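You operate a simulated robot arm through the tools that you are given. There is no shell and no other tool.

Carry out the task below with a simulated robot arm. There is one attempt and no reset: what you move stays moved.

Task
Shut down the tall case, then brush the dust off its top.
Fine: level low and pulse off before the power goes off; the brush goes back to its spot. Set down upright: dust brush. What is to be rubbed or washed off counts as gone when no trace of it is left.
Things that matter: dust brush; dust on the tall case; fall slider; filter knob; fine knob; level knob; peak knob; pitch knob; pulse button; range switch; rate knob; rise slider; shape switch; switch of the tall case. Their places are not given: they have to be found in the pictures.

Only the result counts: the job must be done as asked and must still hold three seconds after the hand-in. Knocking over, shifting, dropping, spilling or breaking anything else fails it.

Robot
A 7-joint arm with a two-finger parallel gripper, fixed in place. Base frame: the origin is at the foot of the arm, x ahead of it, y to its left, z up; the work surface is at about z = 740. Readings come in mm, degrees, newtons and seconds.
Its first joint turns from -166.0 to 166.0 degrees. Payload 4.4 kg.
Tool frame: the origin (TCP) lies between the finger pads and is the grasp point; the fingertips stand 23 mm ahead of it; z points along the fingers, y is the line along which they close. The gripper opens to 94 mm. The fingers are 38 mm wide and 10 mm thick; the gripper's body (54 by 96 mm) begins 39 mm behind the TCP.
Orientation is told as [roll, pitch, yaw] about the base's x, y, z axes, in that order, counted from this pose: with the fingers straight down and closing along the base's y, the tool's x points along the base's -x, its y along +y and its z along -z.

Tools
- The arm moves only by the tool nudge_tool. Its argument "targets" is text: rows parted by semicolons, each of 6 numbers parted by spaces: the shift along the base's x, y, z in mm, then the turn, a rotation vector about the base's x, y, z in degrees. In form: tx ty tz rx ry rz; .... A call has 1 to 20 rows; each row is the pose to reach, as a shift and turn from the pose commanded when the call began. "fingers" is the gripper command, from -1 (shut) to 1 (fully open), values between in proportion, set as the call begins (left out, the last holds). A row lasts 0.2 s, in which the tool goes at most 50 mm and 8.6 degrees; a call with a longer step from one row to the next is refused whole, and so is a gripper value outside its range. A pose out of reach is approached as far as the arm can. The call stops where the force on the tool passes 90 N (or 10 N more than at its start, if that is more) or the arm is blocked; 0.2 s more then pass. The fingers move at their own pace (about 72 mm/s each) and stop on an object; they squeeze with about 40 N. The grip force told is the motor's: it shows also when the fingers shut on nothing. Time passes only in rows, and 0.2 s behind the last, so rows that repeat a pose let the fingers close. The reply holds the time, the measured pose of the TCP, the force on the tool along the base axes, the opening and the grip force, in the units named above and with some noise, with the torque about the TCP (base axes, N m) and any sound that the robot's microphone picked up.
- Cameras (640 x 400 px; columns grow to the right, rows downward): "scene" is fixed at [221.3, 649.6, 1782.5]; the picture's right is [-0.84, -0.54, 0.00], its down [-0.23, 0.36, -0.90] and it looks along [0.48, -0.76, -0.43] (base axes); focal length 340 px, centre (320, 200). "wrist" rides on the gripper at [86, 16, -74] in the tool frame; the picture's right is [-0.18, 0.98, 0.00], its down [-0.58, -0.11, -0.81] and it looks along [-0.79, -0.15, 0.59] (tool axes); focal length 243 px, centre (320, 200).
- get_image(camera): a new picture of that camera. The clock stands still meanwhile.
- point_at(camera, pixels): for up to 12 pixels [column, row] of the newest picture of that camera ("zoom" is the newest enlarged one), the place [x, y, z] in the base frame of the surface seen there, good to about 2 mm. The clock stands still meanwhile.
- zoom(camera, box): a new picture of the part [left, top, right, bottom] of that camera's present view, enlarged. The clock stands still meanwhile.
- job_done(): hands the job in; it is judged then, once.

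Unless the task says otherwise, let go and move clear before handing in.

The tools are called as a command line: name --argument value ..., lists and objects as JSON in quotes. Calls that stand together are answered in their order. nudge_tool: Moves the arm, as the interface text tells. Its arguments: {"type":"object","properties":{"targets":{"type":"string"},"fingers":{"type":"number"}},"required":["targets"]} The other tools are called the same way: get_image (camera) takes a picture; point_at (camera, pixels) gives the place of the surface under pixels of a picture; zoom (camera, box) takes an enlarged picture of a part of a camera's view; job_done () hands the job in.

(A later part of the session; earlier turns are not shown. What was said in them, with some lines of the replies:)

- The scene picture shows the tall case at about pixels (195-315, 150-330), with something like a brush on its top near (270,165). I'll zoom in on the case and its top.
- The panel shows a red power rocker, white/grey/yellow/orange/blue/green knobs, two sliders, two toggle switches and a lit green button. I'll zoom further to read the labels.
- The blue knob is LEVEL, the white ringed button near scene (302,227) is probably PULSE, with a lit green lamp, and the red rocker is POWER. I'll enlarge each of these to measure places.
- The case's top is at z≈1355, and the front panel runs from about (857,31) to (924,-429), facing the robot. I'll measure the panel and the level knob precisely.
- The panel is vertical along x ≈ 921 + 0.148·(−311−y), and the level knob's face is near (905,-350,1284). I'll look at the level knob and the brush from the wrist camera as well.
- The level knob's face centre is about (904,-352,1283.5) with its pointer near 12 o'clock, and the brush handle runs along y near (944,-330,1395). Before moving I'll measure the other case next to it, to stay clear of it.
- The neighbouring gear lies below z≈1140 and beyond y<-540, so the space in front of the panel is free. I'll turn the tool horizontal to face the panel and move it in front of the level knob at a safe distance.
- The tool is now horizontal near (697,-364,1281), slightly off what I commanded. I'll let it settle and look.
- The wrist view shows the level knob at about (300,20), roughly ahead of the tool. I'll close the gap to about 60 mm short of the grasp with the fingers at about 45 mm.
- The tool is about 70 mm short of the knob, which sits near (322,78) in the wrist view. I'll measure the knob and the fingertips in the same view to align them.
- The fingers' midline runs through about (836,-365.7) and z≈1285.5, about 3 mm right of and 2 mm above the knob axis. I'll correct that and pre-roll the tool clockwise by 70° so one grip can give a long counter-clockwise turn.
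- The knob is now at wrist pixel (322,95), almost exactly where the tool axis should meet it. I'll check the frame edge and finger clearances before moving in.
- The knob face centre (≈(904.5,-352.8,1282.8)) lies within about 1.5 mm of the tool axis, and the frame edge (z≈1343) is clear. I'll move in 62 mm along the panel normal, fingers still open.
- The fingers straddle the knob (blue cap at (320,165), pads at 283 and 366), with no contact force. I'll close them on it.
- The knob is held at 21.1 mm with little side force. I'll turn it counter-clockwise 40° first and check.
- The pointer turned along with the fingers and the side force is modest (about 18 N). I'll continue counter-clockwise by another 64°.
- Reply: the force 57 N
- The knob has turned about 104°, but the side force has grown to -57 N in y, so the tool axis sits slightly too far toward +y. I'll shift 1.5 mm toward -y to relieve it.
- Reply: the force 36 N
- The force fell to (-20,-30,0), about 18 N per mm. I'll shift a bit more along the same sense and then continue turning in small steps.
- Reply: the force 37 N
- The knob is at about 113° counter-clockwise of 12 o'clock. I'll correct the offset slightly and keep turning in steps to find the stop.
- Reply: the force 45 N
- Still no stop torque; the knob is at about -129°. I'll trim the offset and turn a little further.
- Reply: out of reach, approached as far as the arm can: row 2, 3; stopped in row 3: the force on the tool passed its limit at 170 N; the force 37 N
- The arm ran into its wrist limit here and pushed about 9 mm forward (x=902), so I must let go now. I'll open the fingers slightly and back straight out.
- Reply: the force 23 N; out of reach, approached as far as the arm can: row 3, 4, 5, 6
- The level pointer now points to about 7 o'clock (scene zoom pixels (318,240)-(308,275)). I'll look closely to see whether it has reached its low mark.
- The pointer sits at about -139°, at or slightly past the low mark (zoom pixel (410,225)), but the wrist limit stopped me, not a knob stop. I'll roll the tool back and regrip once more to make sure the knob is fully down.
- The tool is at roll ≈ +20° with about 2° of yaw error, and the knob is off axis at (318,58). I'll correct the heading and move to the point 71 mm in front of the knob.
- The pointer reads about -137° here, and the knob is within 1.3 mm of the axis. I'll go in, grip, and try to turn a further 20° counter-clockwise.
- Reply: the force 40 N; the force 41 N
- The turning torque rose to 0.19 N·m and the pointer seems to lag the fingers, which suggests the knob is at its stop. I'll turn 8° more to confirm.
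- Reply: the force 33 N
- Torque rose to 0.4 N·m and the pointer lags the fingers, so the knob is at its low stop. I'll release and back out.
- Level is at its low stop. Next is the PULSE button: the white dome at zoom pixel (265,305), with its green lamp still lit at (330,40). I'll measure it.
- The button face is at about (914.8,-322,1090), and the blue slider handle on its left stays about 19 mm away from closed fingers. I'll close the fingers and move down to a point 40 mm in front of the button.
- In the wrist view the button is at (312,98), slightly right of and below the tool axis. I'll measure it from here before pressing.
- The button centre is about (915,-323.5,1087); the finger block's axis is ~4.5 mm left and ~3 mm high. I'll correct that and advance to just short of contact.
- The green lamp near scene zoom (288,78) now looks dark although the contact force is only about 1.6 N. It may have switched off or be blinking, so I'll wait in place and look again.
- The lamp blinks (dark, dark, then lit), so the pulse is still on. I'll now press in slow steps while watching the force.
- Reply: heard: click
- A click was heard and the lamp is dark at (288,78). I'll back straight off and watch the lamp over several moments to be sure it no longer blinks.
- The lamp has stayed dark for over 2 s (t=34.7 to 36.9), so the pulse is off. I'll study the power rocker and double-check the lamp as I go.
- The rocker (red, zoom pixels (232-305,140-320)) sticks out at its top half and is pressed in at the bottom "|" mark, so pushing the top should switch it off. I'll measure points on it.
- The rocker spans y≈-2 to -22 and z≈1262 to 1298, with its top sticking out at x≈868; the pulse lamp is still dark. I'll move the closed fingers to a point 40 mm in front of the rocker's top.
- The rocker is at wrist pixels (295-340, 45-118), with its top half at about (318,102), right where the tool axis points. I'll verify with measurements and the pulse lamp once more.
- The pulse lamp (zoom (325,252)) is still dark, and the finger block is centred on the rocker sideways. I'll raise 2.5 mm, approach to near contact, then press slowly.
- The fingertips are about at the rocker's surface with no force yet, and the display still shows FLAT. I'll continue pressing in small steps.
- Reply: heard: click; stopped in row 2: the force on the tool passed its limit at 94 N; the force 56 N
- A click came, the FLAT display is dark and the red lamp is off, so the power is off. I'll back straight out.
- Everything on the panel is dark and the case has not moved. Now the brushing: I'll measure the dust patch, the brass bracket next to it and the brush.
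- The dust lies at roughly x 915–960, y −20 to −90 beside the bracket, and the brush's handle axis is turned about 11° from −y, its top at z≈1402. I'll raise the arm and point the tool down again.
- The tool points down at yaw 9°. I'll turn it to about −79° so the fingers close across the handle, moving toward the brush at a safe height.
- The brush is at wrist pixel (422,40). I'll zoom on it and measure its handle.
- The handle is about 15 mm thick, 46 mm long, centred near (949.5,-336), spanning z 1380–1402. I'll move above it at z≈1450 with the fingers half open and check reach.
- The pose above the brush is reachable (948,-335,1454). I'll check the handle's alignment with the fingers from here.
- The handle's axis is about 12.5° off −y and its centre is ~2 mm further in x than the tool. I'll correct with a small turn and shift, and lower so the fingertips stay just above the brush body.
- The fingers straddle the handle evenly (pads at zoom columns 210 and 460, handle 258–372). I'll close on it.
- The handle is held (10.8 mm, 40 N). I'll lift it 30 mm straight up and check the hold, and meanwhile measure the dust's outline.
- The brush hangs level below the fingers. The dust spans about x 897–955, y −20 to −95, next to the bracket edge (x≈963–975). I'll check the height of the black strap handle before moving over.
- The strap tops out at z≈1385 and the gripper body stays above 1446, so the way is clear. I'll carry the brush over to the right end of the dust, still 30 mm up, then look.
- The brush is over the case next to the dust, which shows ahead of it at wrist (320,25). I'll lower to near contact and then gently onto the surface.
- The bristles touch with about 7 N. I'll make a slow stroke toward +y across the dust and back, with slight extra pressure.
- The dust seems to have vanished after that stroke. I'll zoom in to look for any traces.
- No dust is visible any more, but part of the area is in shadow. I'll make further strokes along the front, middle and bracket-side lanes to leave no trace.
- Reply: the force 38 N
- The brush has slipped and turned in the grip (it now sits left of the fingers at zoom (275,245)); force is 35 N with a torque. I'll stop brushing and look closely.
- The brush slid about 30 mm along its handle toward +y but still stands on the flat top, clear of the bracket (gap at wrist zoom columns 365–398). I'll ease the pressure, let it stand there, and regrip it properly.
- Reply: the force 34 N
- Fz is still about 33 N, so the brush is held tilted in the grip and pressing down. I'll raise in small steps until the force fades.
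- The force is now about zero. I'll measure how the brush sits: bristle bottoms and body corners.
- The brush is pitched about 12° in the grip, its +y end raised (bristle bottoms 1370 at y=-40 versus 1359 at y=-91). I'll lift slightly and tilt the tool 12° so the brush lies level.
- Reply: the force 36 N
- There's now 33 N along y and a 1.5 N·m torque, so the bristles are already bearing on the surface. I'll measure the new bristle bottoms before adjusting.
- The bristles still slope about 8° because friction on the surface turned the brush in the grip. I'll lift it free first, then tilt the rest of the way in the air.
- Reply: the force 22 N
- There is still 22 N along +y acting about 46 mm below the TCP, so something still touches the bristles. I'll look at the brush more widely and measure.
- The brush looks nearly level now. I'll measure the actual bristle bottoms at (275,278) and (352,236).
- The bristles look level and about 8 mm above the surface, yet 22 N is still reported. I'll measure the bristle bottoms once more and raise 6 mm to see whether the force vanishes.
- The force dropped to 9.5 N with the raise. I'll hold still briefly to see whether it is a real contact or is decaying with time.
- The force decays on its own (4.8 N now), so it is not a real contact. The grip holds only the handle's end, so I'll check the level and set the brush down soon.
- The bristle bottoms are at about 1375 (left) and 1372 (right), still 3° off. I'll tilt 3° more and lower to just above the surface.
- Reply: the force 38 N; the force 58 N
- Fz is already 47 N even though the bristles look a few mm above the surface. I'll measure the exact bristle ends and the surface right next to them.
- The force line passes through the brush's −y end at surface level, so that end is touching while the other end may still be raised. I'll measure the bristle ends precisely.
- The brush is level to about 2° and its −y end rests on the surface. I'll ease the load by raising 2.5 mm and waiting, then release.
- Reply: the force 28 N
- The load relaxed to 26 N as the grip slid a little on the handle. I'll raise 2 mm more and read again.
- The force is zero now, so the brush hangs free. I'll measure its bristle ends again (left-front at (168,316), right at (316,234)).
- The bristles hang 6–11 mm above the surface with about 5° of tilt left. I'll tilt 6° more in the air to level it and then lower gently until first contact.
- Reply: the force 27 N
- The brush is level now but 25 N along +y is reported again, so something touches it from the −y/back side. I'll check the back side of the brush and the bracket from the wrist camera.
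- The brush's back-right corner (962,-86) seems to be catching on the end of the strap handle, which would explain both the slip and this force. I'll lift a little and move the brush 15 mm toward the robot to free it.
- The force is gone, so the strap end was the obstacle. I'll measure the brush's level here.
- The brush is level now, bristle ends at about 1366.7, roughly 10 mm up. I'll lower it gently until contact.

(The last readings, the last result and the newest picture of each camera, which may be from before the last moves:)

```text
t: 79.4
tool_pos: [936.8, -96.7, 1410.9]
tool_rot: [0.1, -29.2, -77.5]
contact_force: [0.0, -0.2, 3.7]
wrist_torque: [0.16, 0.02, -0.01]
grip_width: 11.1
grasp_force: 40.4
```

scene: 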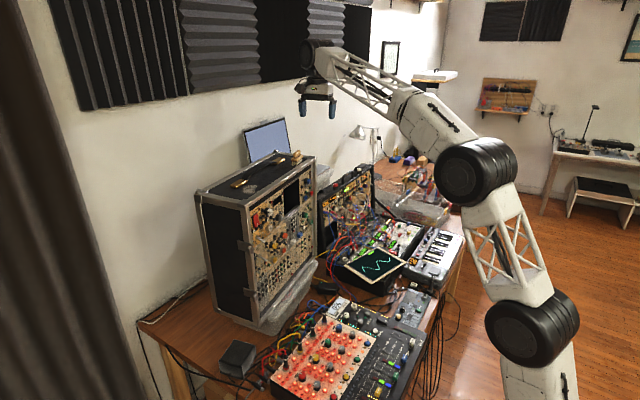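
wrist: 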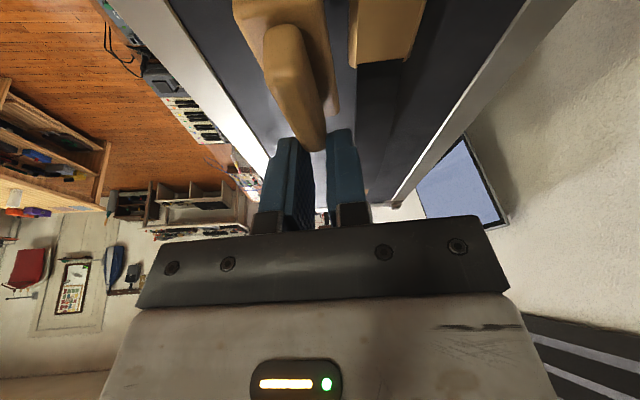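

Contact is light (3.7 N) and starts at the +y end, so the brush will settle flat. I'll open the fingers only to 30 mm to release it.

nudge_tool --targets "0 0 -0.4 0 0 0; 0 0 -0.4 0 0 0"

nudge_tool --targets "0 0 0 0 0 0; 0 0 0 0 0 0; 0 0 0 0 0 0" --fingers -0.36

zoom --camera "scene" --box '[236, 160, 284, 196]'

zoom --camera "wrist" --box '[230, 0, 430, 180]'

```text
t: 80.0
tool_pos: [936.4, -96.8, 1409.8]
tool_rot: [0.1, -29.1, -77.4]
contact_force: [-0.4, -1.7, 7.4]
wrist_torque: [0.31, 0.12, -0.01]
grip_width: 11.1
grasp_force: 39.9
```

```text
t: 80.8
tool_pos: [936.6, -96.1, 1409.9]
tool_rot: [0.0, -29.2, -77.4]
contact_force: [-0.3, -0.6, -0.7]
wrist_torque: [-0.03, -0.02, -0.01]
grip_width: 30.1
grasp_force: 0.0
```

```text
11.11 times, centred on (260, 178) of scene
```

zoom: 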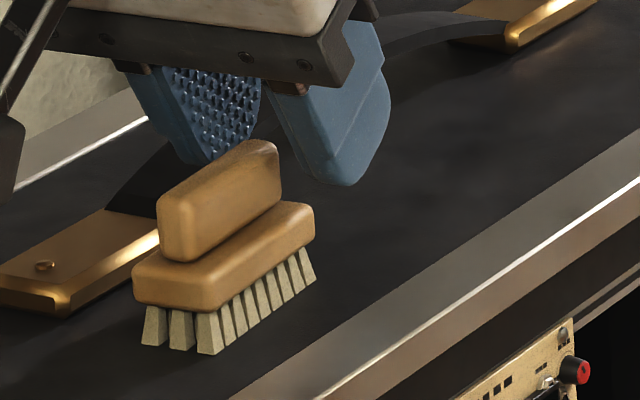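

```text
2.22 times, centred on (330, 90) of wrist
```

zoom: 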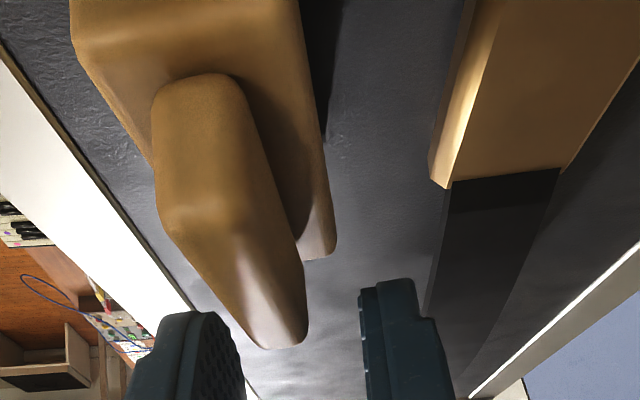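

The brush stands upright on its bristles. I'll rise straight up and turn the tool back to vertical.

nudge_tool --targets "0 0 15 0 0 0; 0 0 35 0 0 0; 0 0 60 0 0 0; 0 0 70 7.1 1.6 0; 0 10 80 14.2 3.2 0; 0 20 80 21.4 4.7 0; 0 30 80 28.5 6.3 0; 0 30 80 28.5 6.3 0; 0 30 80 28.5 6.3 0"

get_image --camera "wrist"

zoom --camera "scene" --box '[226, 160, 290, 208]'

```text
t: 82.8
tool_pos: [936.9, -65.5, 1489.9]
tool_rot: [0.1, 0.0, -77.5]
contact_force: [-0.6, -0.6, 0.6]
wrist_torque: [0.01, 0.0, 0.01]
grip_width: 29.9
grasp_force: 0.1
```

```text
taken
```

wrist: 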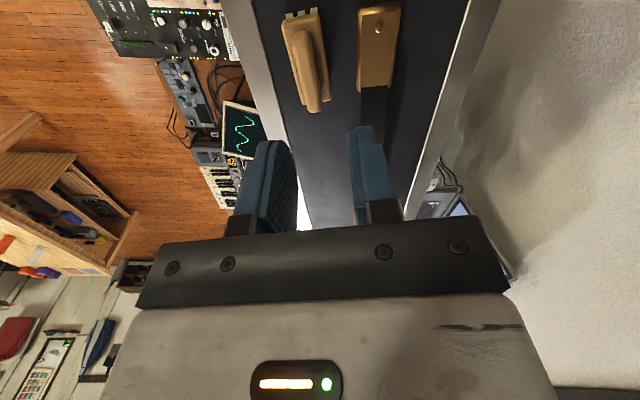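

```text
8.33 times, centred on (258, 184) of scene
```

zoom: 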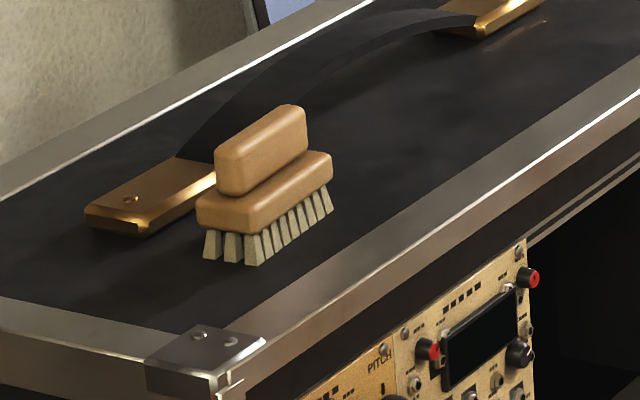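

The brush stands clear of the bracket and no dust is visible around it. I'll measure its handle from above for the regrip.

zoom --camera "wrist" --box '[264, 0, 356, 120]'

point_at --camera "zoom" --pixels '[[290, 110], [310, 110], [330, 110], [310, 200], [325, 200], [345, 200], [330, 280], [345, 280], [365, 280], [350, 330], [280, 70], [355, 360]]'

zoom --camera "scene" --box '[240, 168, 272, 192]'

point_at --camera "zoom" --pixels '[[205, 385], [330, 275], [120, 375], [165, 378], [205, 320], [335, 225], [120, 210], [195, 250], [320, 150], [300, 100], [200, 160], [260, 120]]'

```text
3.33 times, centred on (310, 60) of wrist
```

zoom: 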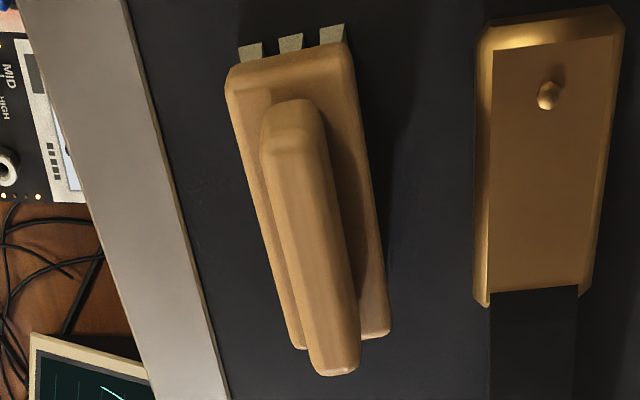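

```text
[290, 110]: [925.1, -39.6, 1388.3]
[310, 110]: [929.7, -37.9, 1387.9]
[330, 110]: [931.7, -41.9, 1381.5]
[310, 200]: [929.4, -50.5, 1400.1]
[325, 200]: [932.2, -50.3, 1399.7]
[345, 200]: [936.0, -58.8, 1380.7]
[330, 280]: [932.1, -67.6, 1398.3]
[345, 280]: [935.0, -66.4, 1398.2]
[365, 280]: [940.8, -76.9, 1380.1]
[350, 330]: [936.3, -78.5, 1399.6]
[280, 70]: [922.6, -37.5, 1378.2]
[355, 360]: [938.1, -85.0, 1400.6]
```

```text
16.00 times, centred on (256, 180) of scene
```

zoom: 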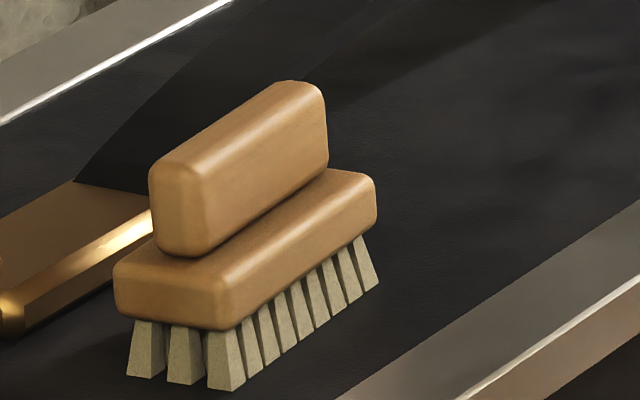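

```text
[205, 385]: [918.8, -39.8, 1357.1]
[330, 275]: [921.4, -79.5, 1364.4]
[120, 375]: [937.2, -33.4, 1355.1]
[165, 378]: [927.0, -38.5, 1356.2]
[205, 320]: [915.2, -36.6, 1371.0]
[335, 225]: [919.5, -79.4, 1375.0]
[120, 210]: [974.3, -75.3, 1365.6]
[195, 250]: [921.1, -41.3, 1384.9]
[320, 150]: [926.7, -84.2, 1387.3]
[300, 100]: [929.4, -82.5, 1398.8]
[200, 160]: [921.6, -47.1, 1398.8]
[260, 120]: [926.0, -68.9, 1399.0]
```

The brush now sits centred near (930.4,-64) with its axis at about 7°. I'll turn the tool by −5.5°, centre it over the handle and lower part-way with a 40 mm opening.

nudge_tool --targets "-3 0.8 -10 0 0 -2.7; -6.5 1.5 -25 0 0 -5.5; -6.5 1.5 -45 0 0 -5.5; -6.5 1.5 -45 0 0 -5.5; -6.5 1.5 -45 0 0 -5.5" --fingers -0.15

zoom --camera "wrist" --box '[260, 20, 380, 180]'

point_at --camera "zoom" --pixels '[[300, 150], [320, 150], [330, 200], [345, 250], [310, 200], [340, 280], [320, 250], [355, 200], [300, 200]]'

```text
t: 84.0
tool_pos: [930.7, -66.9, 1443.7]
tool_rot: [0.0, -0.1, -82.9]
contact_force: [0.5, 0.1, -0.3]
wrist_torque: [0.01, -0.01, 0.01]
grip_width: 40.0
grasp_force: 0.1
```

```text
2.50 times, centred on (320, 100) of wrist
```

zoom: 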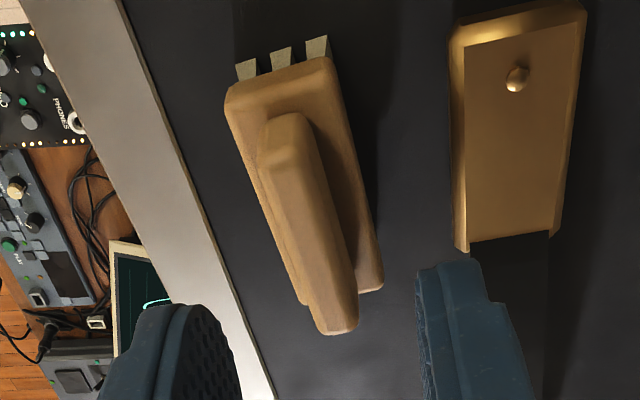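

```text
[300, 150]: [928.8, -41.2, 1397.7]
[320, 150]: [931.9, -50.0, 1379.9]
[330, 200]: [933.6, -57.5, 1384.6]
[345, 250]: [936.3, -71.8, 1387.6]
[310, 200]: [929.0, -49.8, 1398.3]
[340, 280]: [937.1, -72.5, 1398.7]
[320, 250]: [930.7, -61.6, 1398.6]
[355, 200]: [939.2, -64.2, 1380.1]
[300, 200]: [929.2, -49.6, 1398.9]
```

The handle is about 1 mm toward the robot and 3 mm toward +y from the tool axis, turned about 2.5° more. I'll correct this and lower to the grasp height.

nudge_tool --targets "-1.4 2.9 -5 0 0 2.5; -1.4 2.9 -20 0 0 2.5; -1.4 2.9 -37 0 0 2.5; -1.4 2.9 -37 0 0 2.5; -1.4 2.9 -37 0 0 2.5"

zoom --camera "wrist" --box '[230, 60, 410, 220]'

zoom --camera "scene" --box '[226, 150, 290, 198]'

```text
t: 85.2
tool_pos: [927.2, -63.0, 1407.7]
tool_rot: [0.1, 0.0, -80.4]
contact_force: [-0.2, -0.1, 0.3]
wrist_torque: [0.03, -0.01, -0.05]
grip_width: 39.8
grasp_force: 0.0
```

```text
2.50 times, centred on (320, 140) of wrist
```

zoom: 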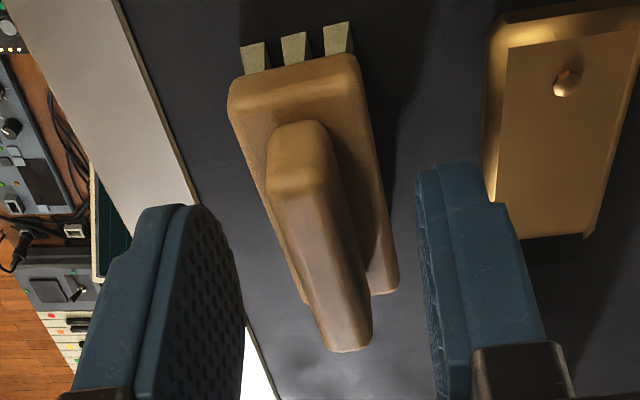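

```text
8.33 times, centred on (258, 174) of scene
```

zoom: 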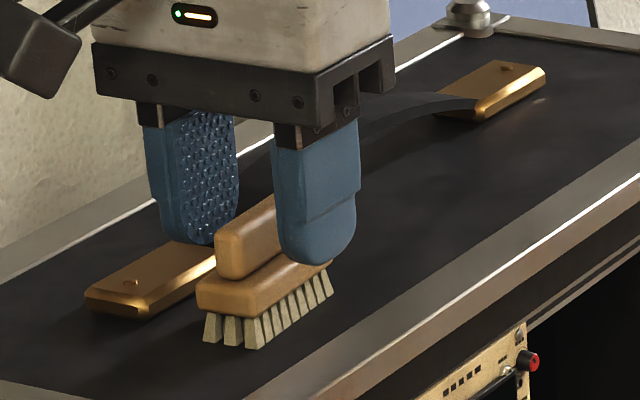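

The handle sits between the pads much as in the first grasp. I'll close on it.

nudge_tool --targets "0 0 0 0 0 0; 0 0 0 0 0 0; 0 0 0 0 0 0; 0 0 0 0 0 0" --fingers -1

zoom --camera "wrist" --box '[230, 80, 410, 220]'

zoom --camera "scene" --box '[226, 150, 290, 198]'

```text
t: 86.2
tool_pos: [927.3, -62.0, 1407.4]
tool_rot: [0.2, 0.0, -80.3]
contact_force: [0.3, 0.0, 0.4]
wrist_torque: [-0.01, 0.03, -0.01]
grip_width: 10.8
grasp_force: 40.4
```

```text
2.86 times, centred on (320, 150) of wrist
```

zoom: 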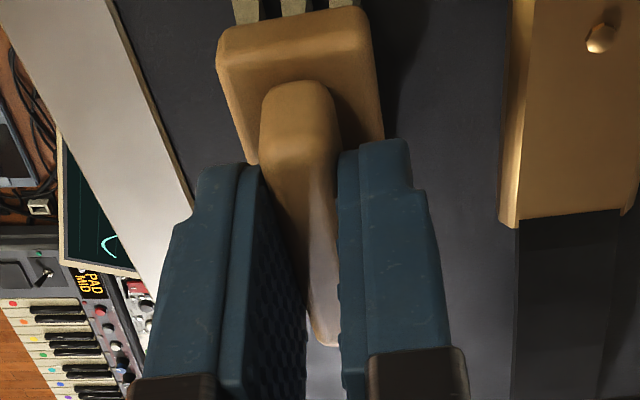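

```text
8.33 times, centred on (258, 174) of scene
```

zoom: 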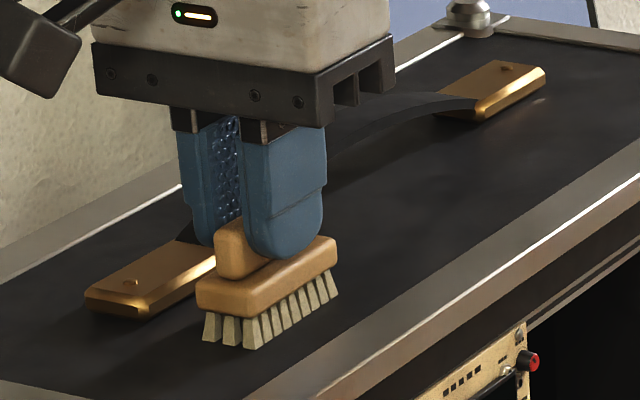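

The grip matches the first one closely (10.8 mm, same view). I'll lift 35 mm, move the brush aside, and inspect the top for any remaining dust.

nudge_tool --targets "0 0 10 0 0 0; 0 0 22 0 0 0; 0 0 35 0 0 0; 4 -35 35 0 0 0; 8 -70 35 0 0 0; 12 -110 35 0 0 0; 16 -150 35 0 0 0; 16 -150 35 0 0 0; 16 -150 35 0 0 0"

zoom --camera "scene" --box '[222, 172, 270, 202]'

zoom --camera "scene" --box '[196, 140, 324, 220]'

get_image --camera "wrist"

```text
t: 88.2
tool_pos: [945.9, -212.9, 1443.2]
tool_rot: [0.1, -0.1, -80.3]
contact_force: [-0.2, -0.1, -0.6]
wrist_torque: [-0.01, -0.01, -0.01]
grip_width: 10.7
grasp_force: 40.0
```

```text
13.33 times, centred on (246, 187) of scene
```

zoom: 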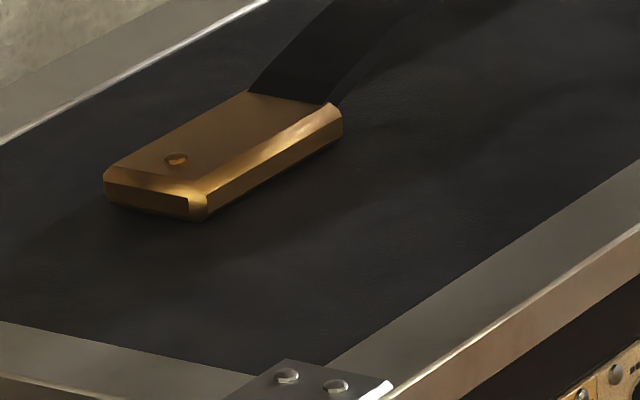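

```text
5.00 times, centred on (260, 180) of scene
```

zoom: 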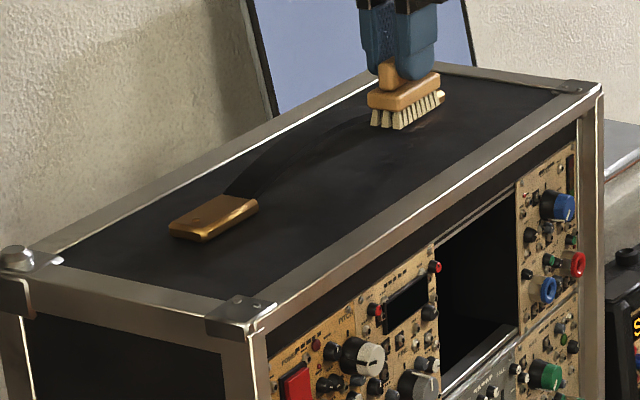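

```text
taken
```

wrist: 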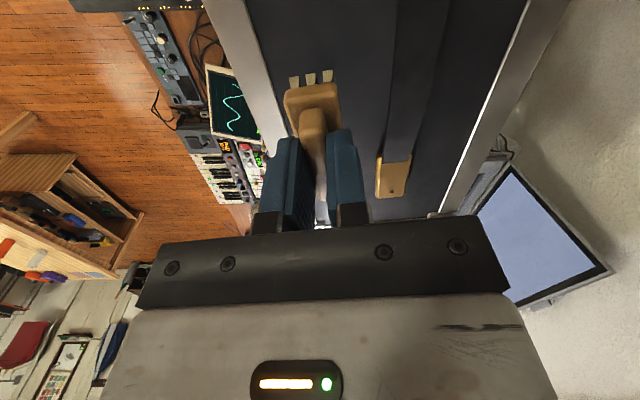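

The top looks clean with no trace of dust left. I'll carry the brush to above its original spot, turning back 3° to its original heading.

nudge_tool --targets "1.5 -30 0 0 0 0.8; 3 -61 0 0 0 1.5; 4.6 -92 0 0 0 2.3; 6.1 -123 0 0 0 3; 6.1 -123 -10 0 0 3; 6.1 -123 -20 0 0 3; 6.1 -123 -20 0 0 3; 6.1 -123 -20 0 0 3"

zoom --camera "scene" --box '[284, 146, 316, 166]'

get_image --camera "wrist"

```text
t: 90.0
tool_pos: [952.0, -334.7, 1423.2]
tool_rot: [0.1, -0.1, -77.4]
contact_force: [0.2, 0.0, 0.1]
wrist_torque: [0.01, 0.01, 0.0]
grip_width: 10.9
grasp_force: 40.2
```

```text
16.00 times, centred on (300, 156) of scene
```

zoom: 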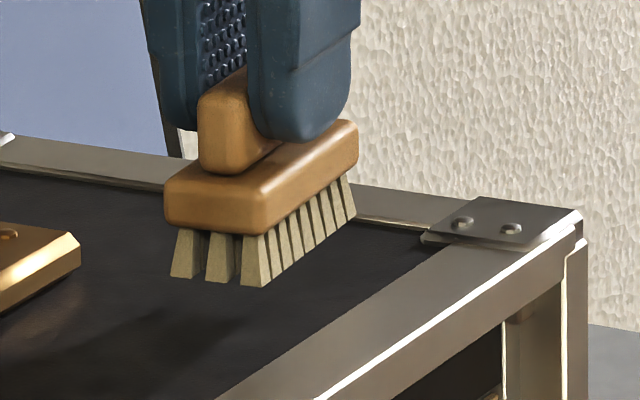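

```text
taken
```

wrist: 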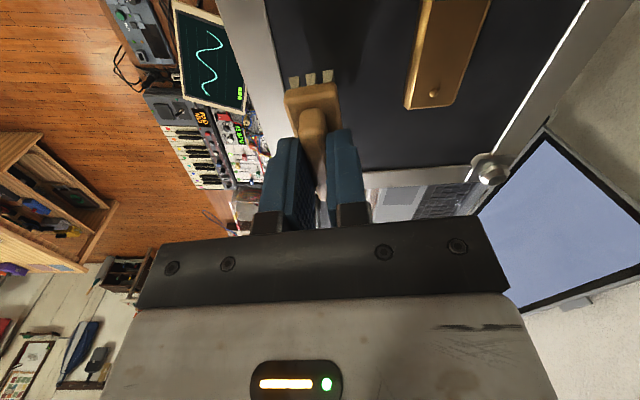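

The brush hangs over its spot, about 15 mm up. I'll lower it to just above the surface and compare with the original brush points.

nudge_tool --targets "0 0 -6 0 0 0; 0 0 -12.5 0 0 0; 0 0 -12.5 0 0 0; 0 0 -12.5 0 0 0"

zoom --camera "scene" --box '[284, 146, 316, 166]'

point_at --camera "zoom" --pixels '[[180, 320], [262, 330], [356, 258], [265, 290], [355, 190], [170, 250], [240, 170], [210, 170], [260, 240], [352, 165], [225, 325], [300, 300]]'

```text
t: 91.0
tool_pos: [951.5, -335.4, 1411.7]
tool_rot: [0.0, 0.1, -77.5]
contact_force: [0.9, -0.2, 0.5]
wrist_torque: [0.0, 0.03, 0.02]
grip_width: 10.8
grasp_force: 39.5
```

```text
16.00 times, centred on (300, 156) of scene
```

zoom: 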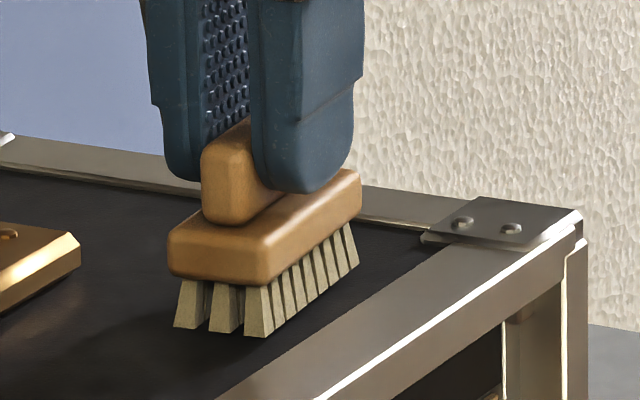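

```text
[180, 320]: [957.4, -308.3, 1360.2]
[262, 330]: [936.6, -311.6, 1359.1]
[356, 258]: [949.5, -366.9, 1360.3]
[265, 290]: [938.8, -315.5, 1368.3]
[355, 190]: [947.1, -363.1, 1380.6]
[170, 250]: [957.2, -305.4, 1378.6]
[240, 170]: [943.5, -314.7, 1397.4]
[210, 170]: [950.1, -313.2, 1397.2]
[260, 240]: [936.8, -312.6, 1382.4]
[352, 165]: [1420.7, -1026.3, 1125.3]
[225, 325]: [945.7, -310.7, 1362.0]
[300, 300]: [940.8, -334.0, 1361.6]
```

The brush is about 1–2 mm from its original place (original bristle corners (937.4,-314.2), (949,-368.4)). I'll shift by (−1,−1.2) mm and lower to contact.

nudge_tool --targets "-1 -1.2 0 0 0 0; -1 -1.2 -1.2 0 0 0; -1 -1.2 -2.2 0 0 0; -1 -1.2 -2.2 0 0 0"

nudge_tool --targets "0 0 -0.4 0 0 0; 0 0 -0.8 0 0 0; 0 0 -0.8 0 0 0"

zoom --camera "scene" --box '[284, 146, 316, 166]'

```text
t: 92.0
tool_pos: [951.6, -336.0, 1407.2]
tool_rot: [0.1, 0.0, -77.4]
contact_force: [0.7, 0.7, 0.5]
wrist_torque: [0.0, 0.01, 0.03]
grip_width: 10.8
grasp_force: 39.5
```

```text
t: 92.8
tool_pos: [950.8, -336.9, 1408.2]
tool_rot: [0.1, 0.0, -77.4]
contact_force: [0.7, -0.4, 4.9]
wrist_torque: [-0.01, 0.0, -0.01]
grip_width: 10.7
grasp_force: 40.0
```

```text
16.00 times, centred on (300, 156) of scene
```

zoom: 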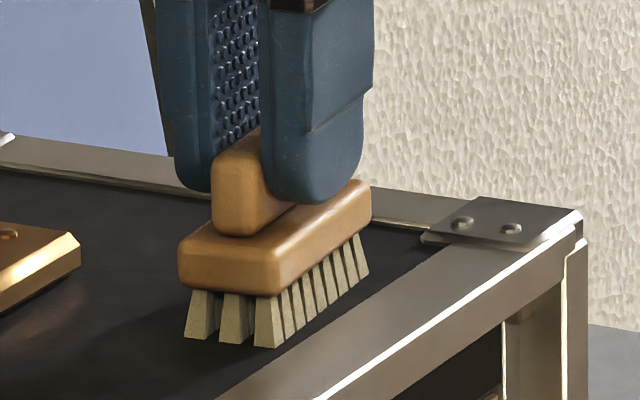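

The bristles rest on the top with 5 N and no torque, and the picture matches the original (body from (178,265) to about (368,200)). I'll open the fingers.

nudge_tool --targets "0 0 0 0 0 0; 0 0 0 0 0 0; 0 0 0 0 0 0" --fingers 0

nudge_tool --targets "0 0 10 0 0 0; 0 0 30 0 0 0; 0 0 60 0 0 0; 0 0 100 0 0 0; 0 0 140 0 0 0; -40 0 160 0 0 0; -80 0 160 0 0 0; -120 0 160 0 0 0; -160 0 160 0 0 0; -160 0 160 0 0 0"

zoom --camera "scene" --box '[284, 146, 316, 166]'

zoom --camera "scene" --box '[190, 140, 330, 228]'

get_image --camera "scene"

```text
t: 93.6
tool_pos: [949.3, -336.7, 1407.0]
tool_rot: [0.1, -0.1, -77.4]
contact_force: [0.4, 0.5, -0.1]
wrist_torque: [0.0, 0.02, -0.02]
grip_width: 46.8
grasp_force: 0.0
```

```text
t: 95.8
tool_pos: [790.0, -337.6, 1568.3]
tool_rot: [0.1, 0.0, -77.4]
contact_force: [-0.7, -0.1, 1.0]
wrist_torque: [0.01, 0.01, -0.03]
grip_width: 47.3
grasp_force: 0.1
```

```text
16.00 times, centred on (300, 156) of scene
```

zoom: 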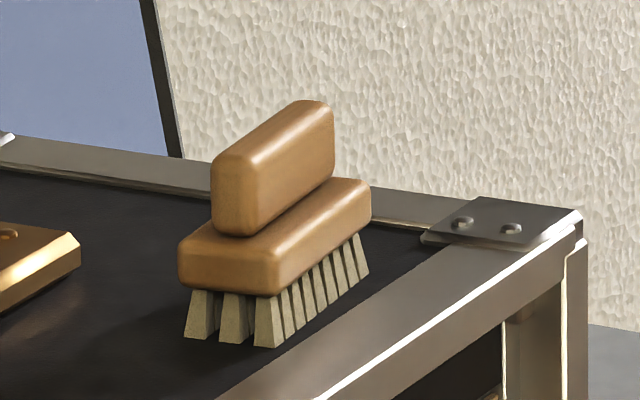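

```text
4.55 times, centred on (260, 184) of scene
```

zoom: 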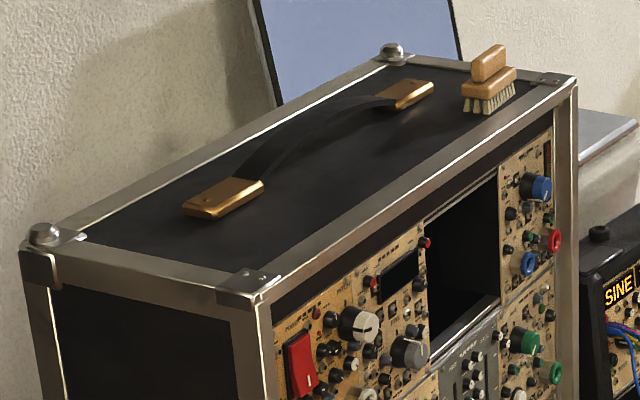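

```text
taken
```

scene: 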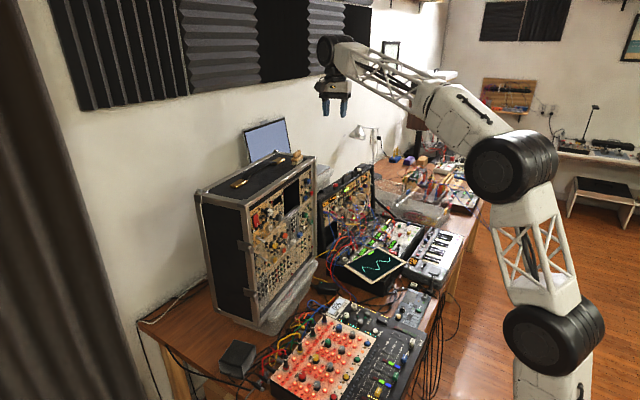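

The brush is back at its spot, upright, and the top looks clean. Before handing in I'll check the dust area and all other controls against the first pictures.

zoom --camera "scene" --box '[222, 172, 270, 202]'

zoom --camera "scene" --box '[248, 195, 296, 225]'

zoom --camera "scene" --box '[248, 225, 296, 270]'

zoom --camera "scene" --box '[280, 205, 320, 250]'

zoom --camera "scene" --box '[298, 172, 322, 187]'

get_image --camera "wrist"

```text
13.33 times, centred on (246, 187) of scene
```

zoom: 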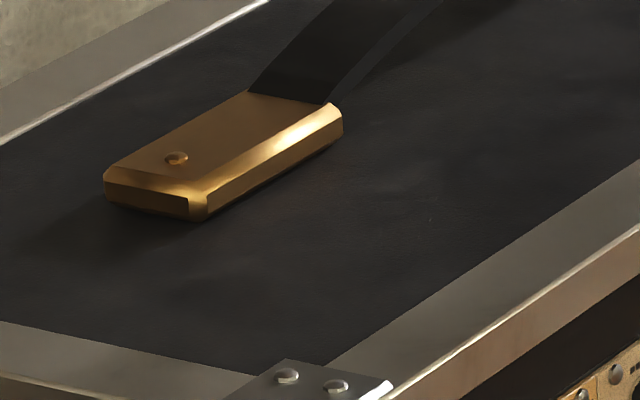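

```text
13.33 times, centred on (272, 210) of scene
```

zoom: 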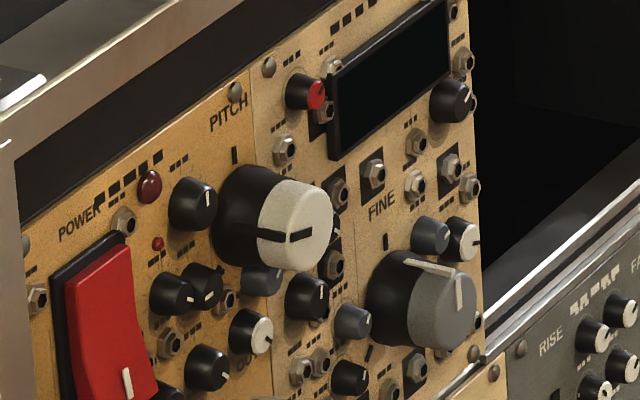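

```text
8.89 times, centred on (272, 248) of scene
```

zoom: 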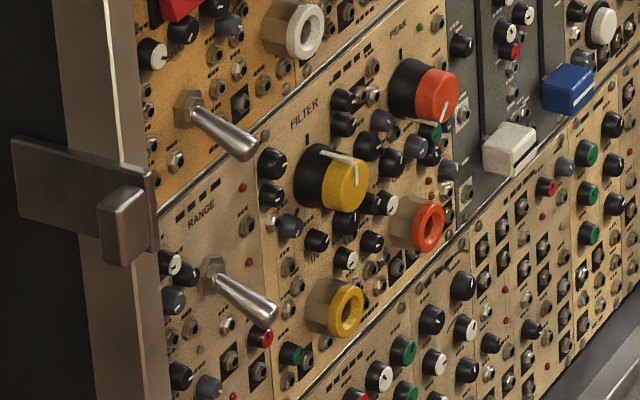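

```text
8.89 times, centred on (300, 228) of scene
```

zoom: 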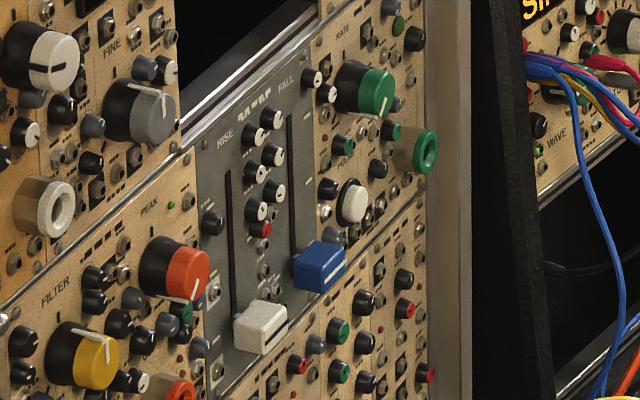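

```text
16.00 times, centred on (310, 180) of scene
```

zoom: 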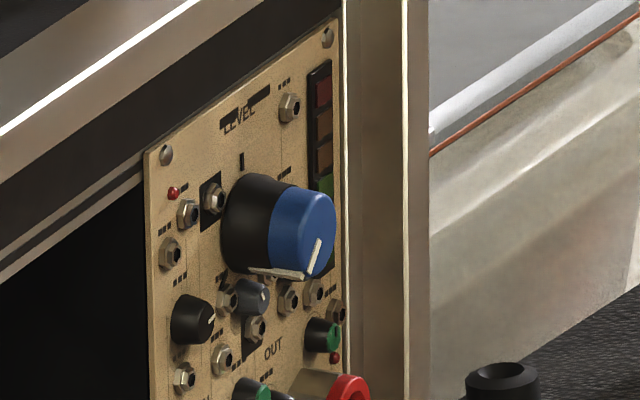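

```text
taken
```

wrist: 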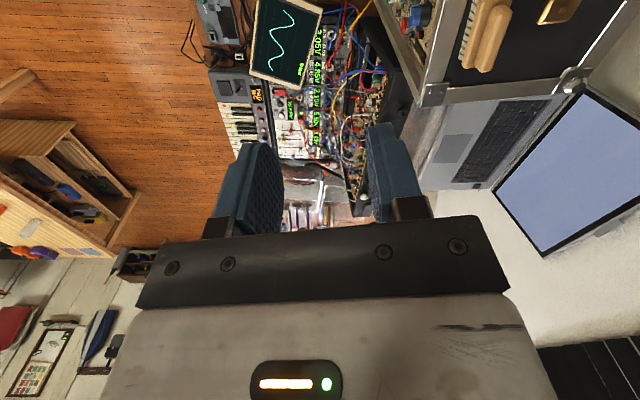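

All other controls look unchanged and the level is at its stop. There's a tiny pale speck near dust zoom (430,218), so I'll look at that area at the highest enlargement.

zoom --camera "scene" --box '[246, 182, 262, 192]'

zoom --camera "scene" --box '[236, 184, 252, 196]'

zoom --camera "scene" --box '[250, 174, 290, 199]'

```text
16.00 times, centred on (254, 187) of scene
```

zoom: 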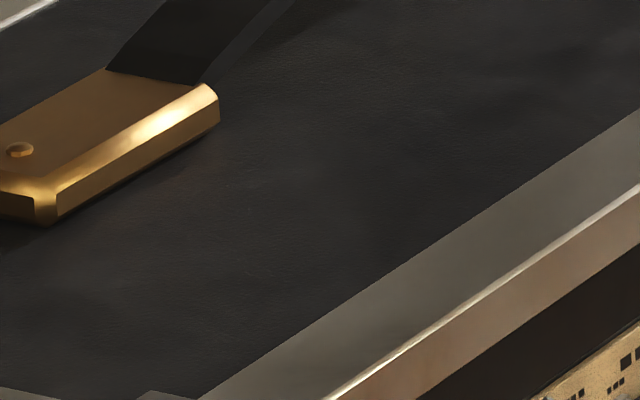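

```text
16.00 times, centred on (244, 190) of scene
```

zoom: 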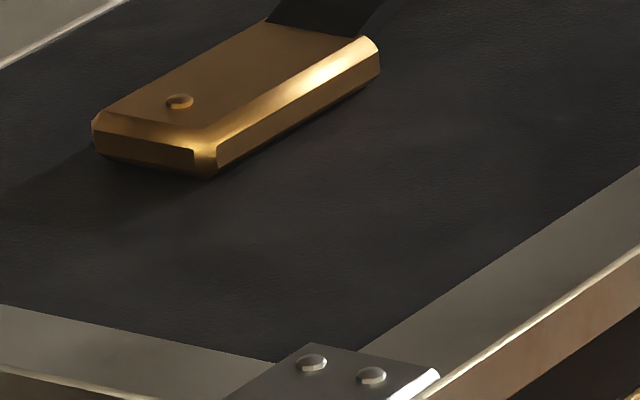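

```text
16.00 times, centred on (270, 186) of scene
```

zoom: 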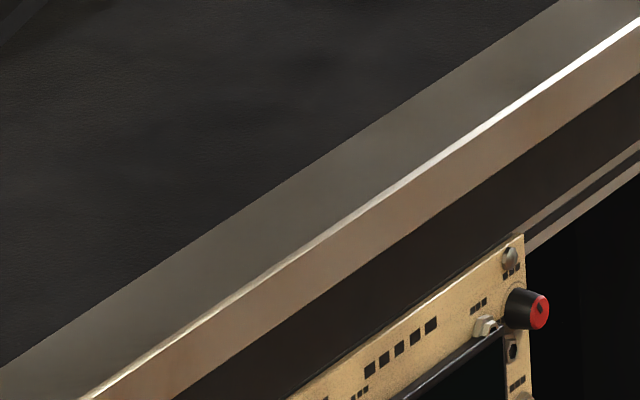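

The scene camera shows no trace. I'll also take a look from above with the wrist camera to be sure, moving at a safe height.

nudge_tool --targets "7 44 0 0 0 0; 14 88 0 0 0 0; 21 132 0 0 0 0; 28 176 0 0 0 0; 35 220 0 0 0 0; 42 264 0 0 0 0; 49 308 0 0 0 0; 56 352 0 0 0 0; 63 396 0 0 0 0; 70 438 0 0 0 0; 70 438 0 0 0 0"

get_image --camera "wrist"

```text
t: 98.2
tool_pos: [860.3, 102.0, 1571.5]
tool_rot: [0.0, 0.1, -77.3]
contact_force: [0.4, 0.0, 0.2]
wrist_torque: [-0.02, 0.0, -0.01]
grip_width: 47.2
grasp_force: 0.1
```

```text
taken
```

wrist: 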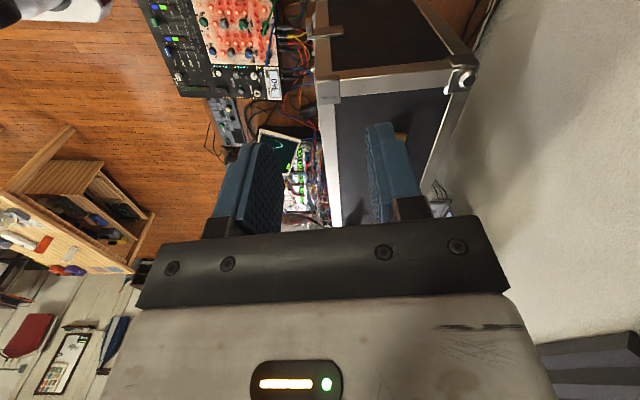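

The case top appears at (335–445, 95–220) in this view. I'll zoom on the part where the dust was.

zoom --camera "wrist" --box '[325, 85, 445, 160]'

point_at --camera "zoom" --pixels '[[200, 100], [300, 100], [150, 200], [350, 150]]'

```text
5.33 times, centred on (385, 122) of wrist
```

zoom: 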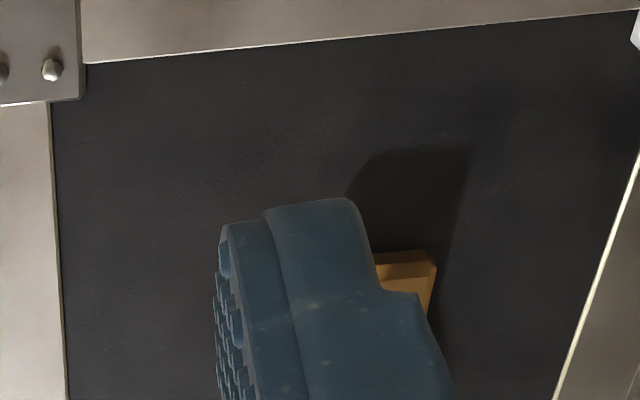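

```text
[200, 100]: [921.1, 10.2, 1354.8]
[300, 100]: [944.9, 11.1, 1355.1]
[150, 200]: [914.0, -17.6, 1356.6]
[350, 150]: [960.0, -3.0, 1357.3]
```

The right finger hides part of that area. I'll shift 45 mm in +x so it shows between the fingers.

nudge_tool --targets "22 0 0 0 0 0; 45 0 0 0 0 0; 45 0 0 0 0 0" --fingers 1

zoom --camera "wrist" --box '[260, 80, 420, 220]'

```text
t: 99.0
tool_pos: [905.6, 102.0, 1570.2]
tool_rot: [0.0, 0.0, -77.3]
contact_force: [-0.3, 0.1, 0.2]
wrist_torque: [-0.01, -0.01, -0.01]
grip_width: 93.9
grasp_force: 0.1
```

```text
2.86 times, centred on (340, 150) of wrist
```

zoom: 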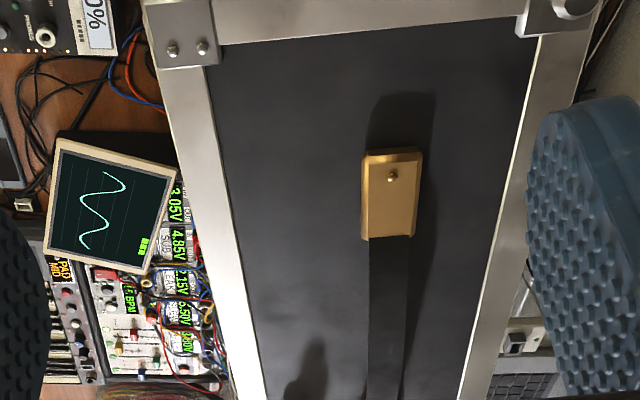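

zoom --camera "wrist" --box '[300, 110, 380, 170]'

point_at --camera "zoom" --pixels '[[150, 100], [250, 100], [150, 250], [300, 250], [250, 350], [200, 180]]'

```text
6.67 times, centred on (340, 140) of wrist
```

zoom: 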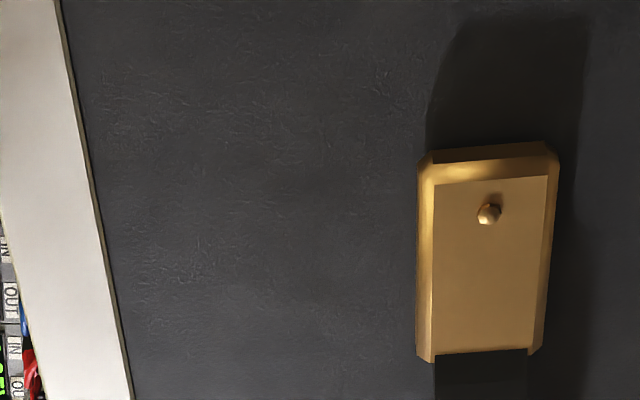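

```text
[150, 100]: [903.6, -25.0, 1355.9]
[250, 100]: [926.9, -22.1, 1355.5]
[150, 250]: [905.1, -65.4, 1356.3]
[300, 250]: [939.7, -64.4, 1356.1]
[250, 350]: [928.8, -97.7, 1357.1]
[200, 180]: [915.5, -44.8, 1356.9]
```

The view from above shows the former dust area (x 903–940, y −22 to −98) completely clean, with the brush back upright and the case off. I'll retreat the arm a little and then hand in.

nudge_tool --targets "-45 0 10 0 0 0; -90 0 20 0 0 0; -135 0 20 0 0 0; -180 0 20 0 0 0; -220 0 20 0 0 0; -220 0 20 0 0 0"

get_image --camera "scene"

zoom --camera "scene" --box '[190, 140, 330, 228]'

```text
t: 100.4
tool_pos: [685.9, 100.9, 1586.5]
tool_rot: [0.1, 0.1, -77.4]
contact_force: [-0.2, 0.2, 0.5]
wrist_torque: [0.03, 0.02, -0.01]
grip_width: 93.8
grasp_force: 0.1
```

```text
taken
```

scene: 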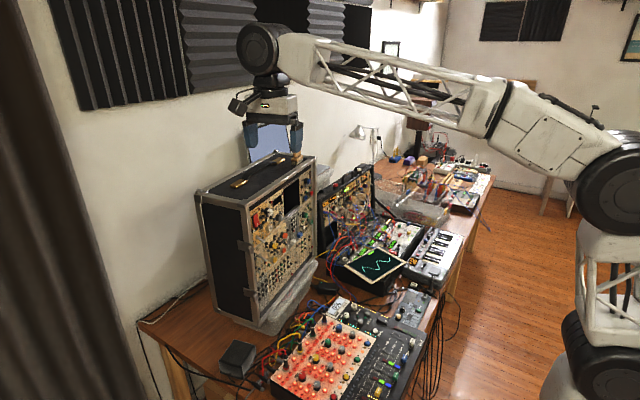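

```text
4.55 times, centred on (260, 184) of scene
```

zoom: 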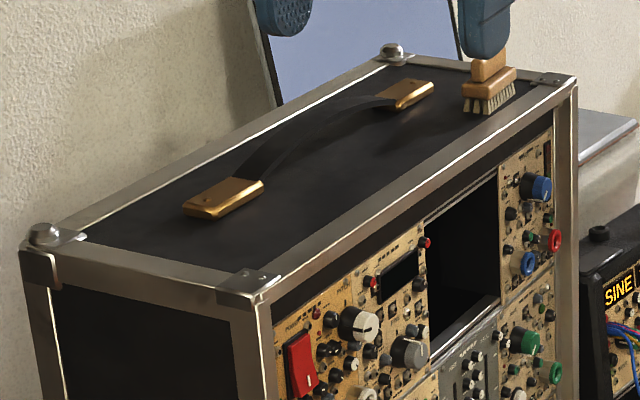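

The final picture shows the case dark, its top clean, the brush standing at its spot (zoom (490,90)), and the arm clear at (686,101,1586). I'm handing the job in.

job_done

```text
The job is handed in.
```

The tall case is shut down, its top is brushed clean, and the dust brush is back in its place. I handed the job in; no verdict came back with the hand-in.

- **Level:** the knob is turned down to its low stop. I regripped it once to confirm it would go no lower.
- **Pulse:** one press gave a click, and the blinking lamp stayed dark afterwards.
- **Power:** switched off last. The press clicked, and the red lamp and the FLAT display went dark. The press briefly reached 94 N, but the case did not visibly move.
- **Dust:** no trace shows in the scene camera or in a close look from above.
- **Brush:** it slipped and tilted in the grip during the last strokes, probably because it caught on the end of the case's strap handle. I stood it on the case top, gripped it again and set it back upright. In the pictures it is within about 1–2 mm of where it stood, turned by perhaps a couple of degrees.

The other knobs, sliders and switches look the same as in the first pictures.
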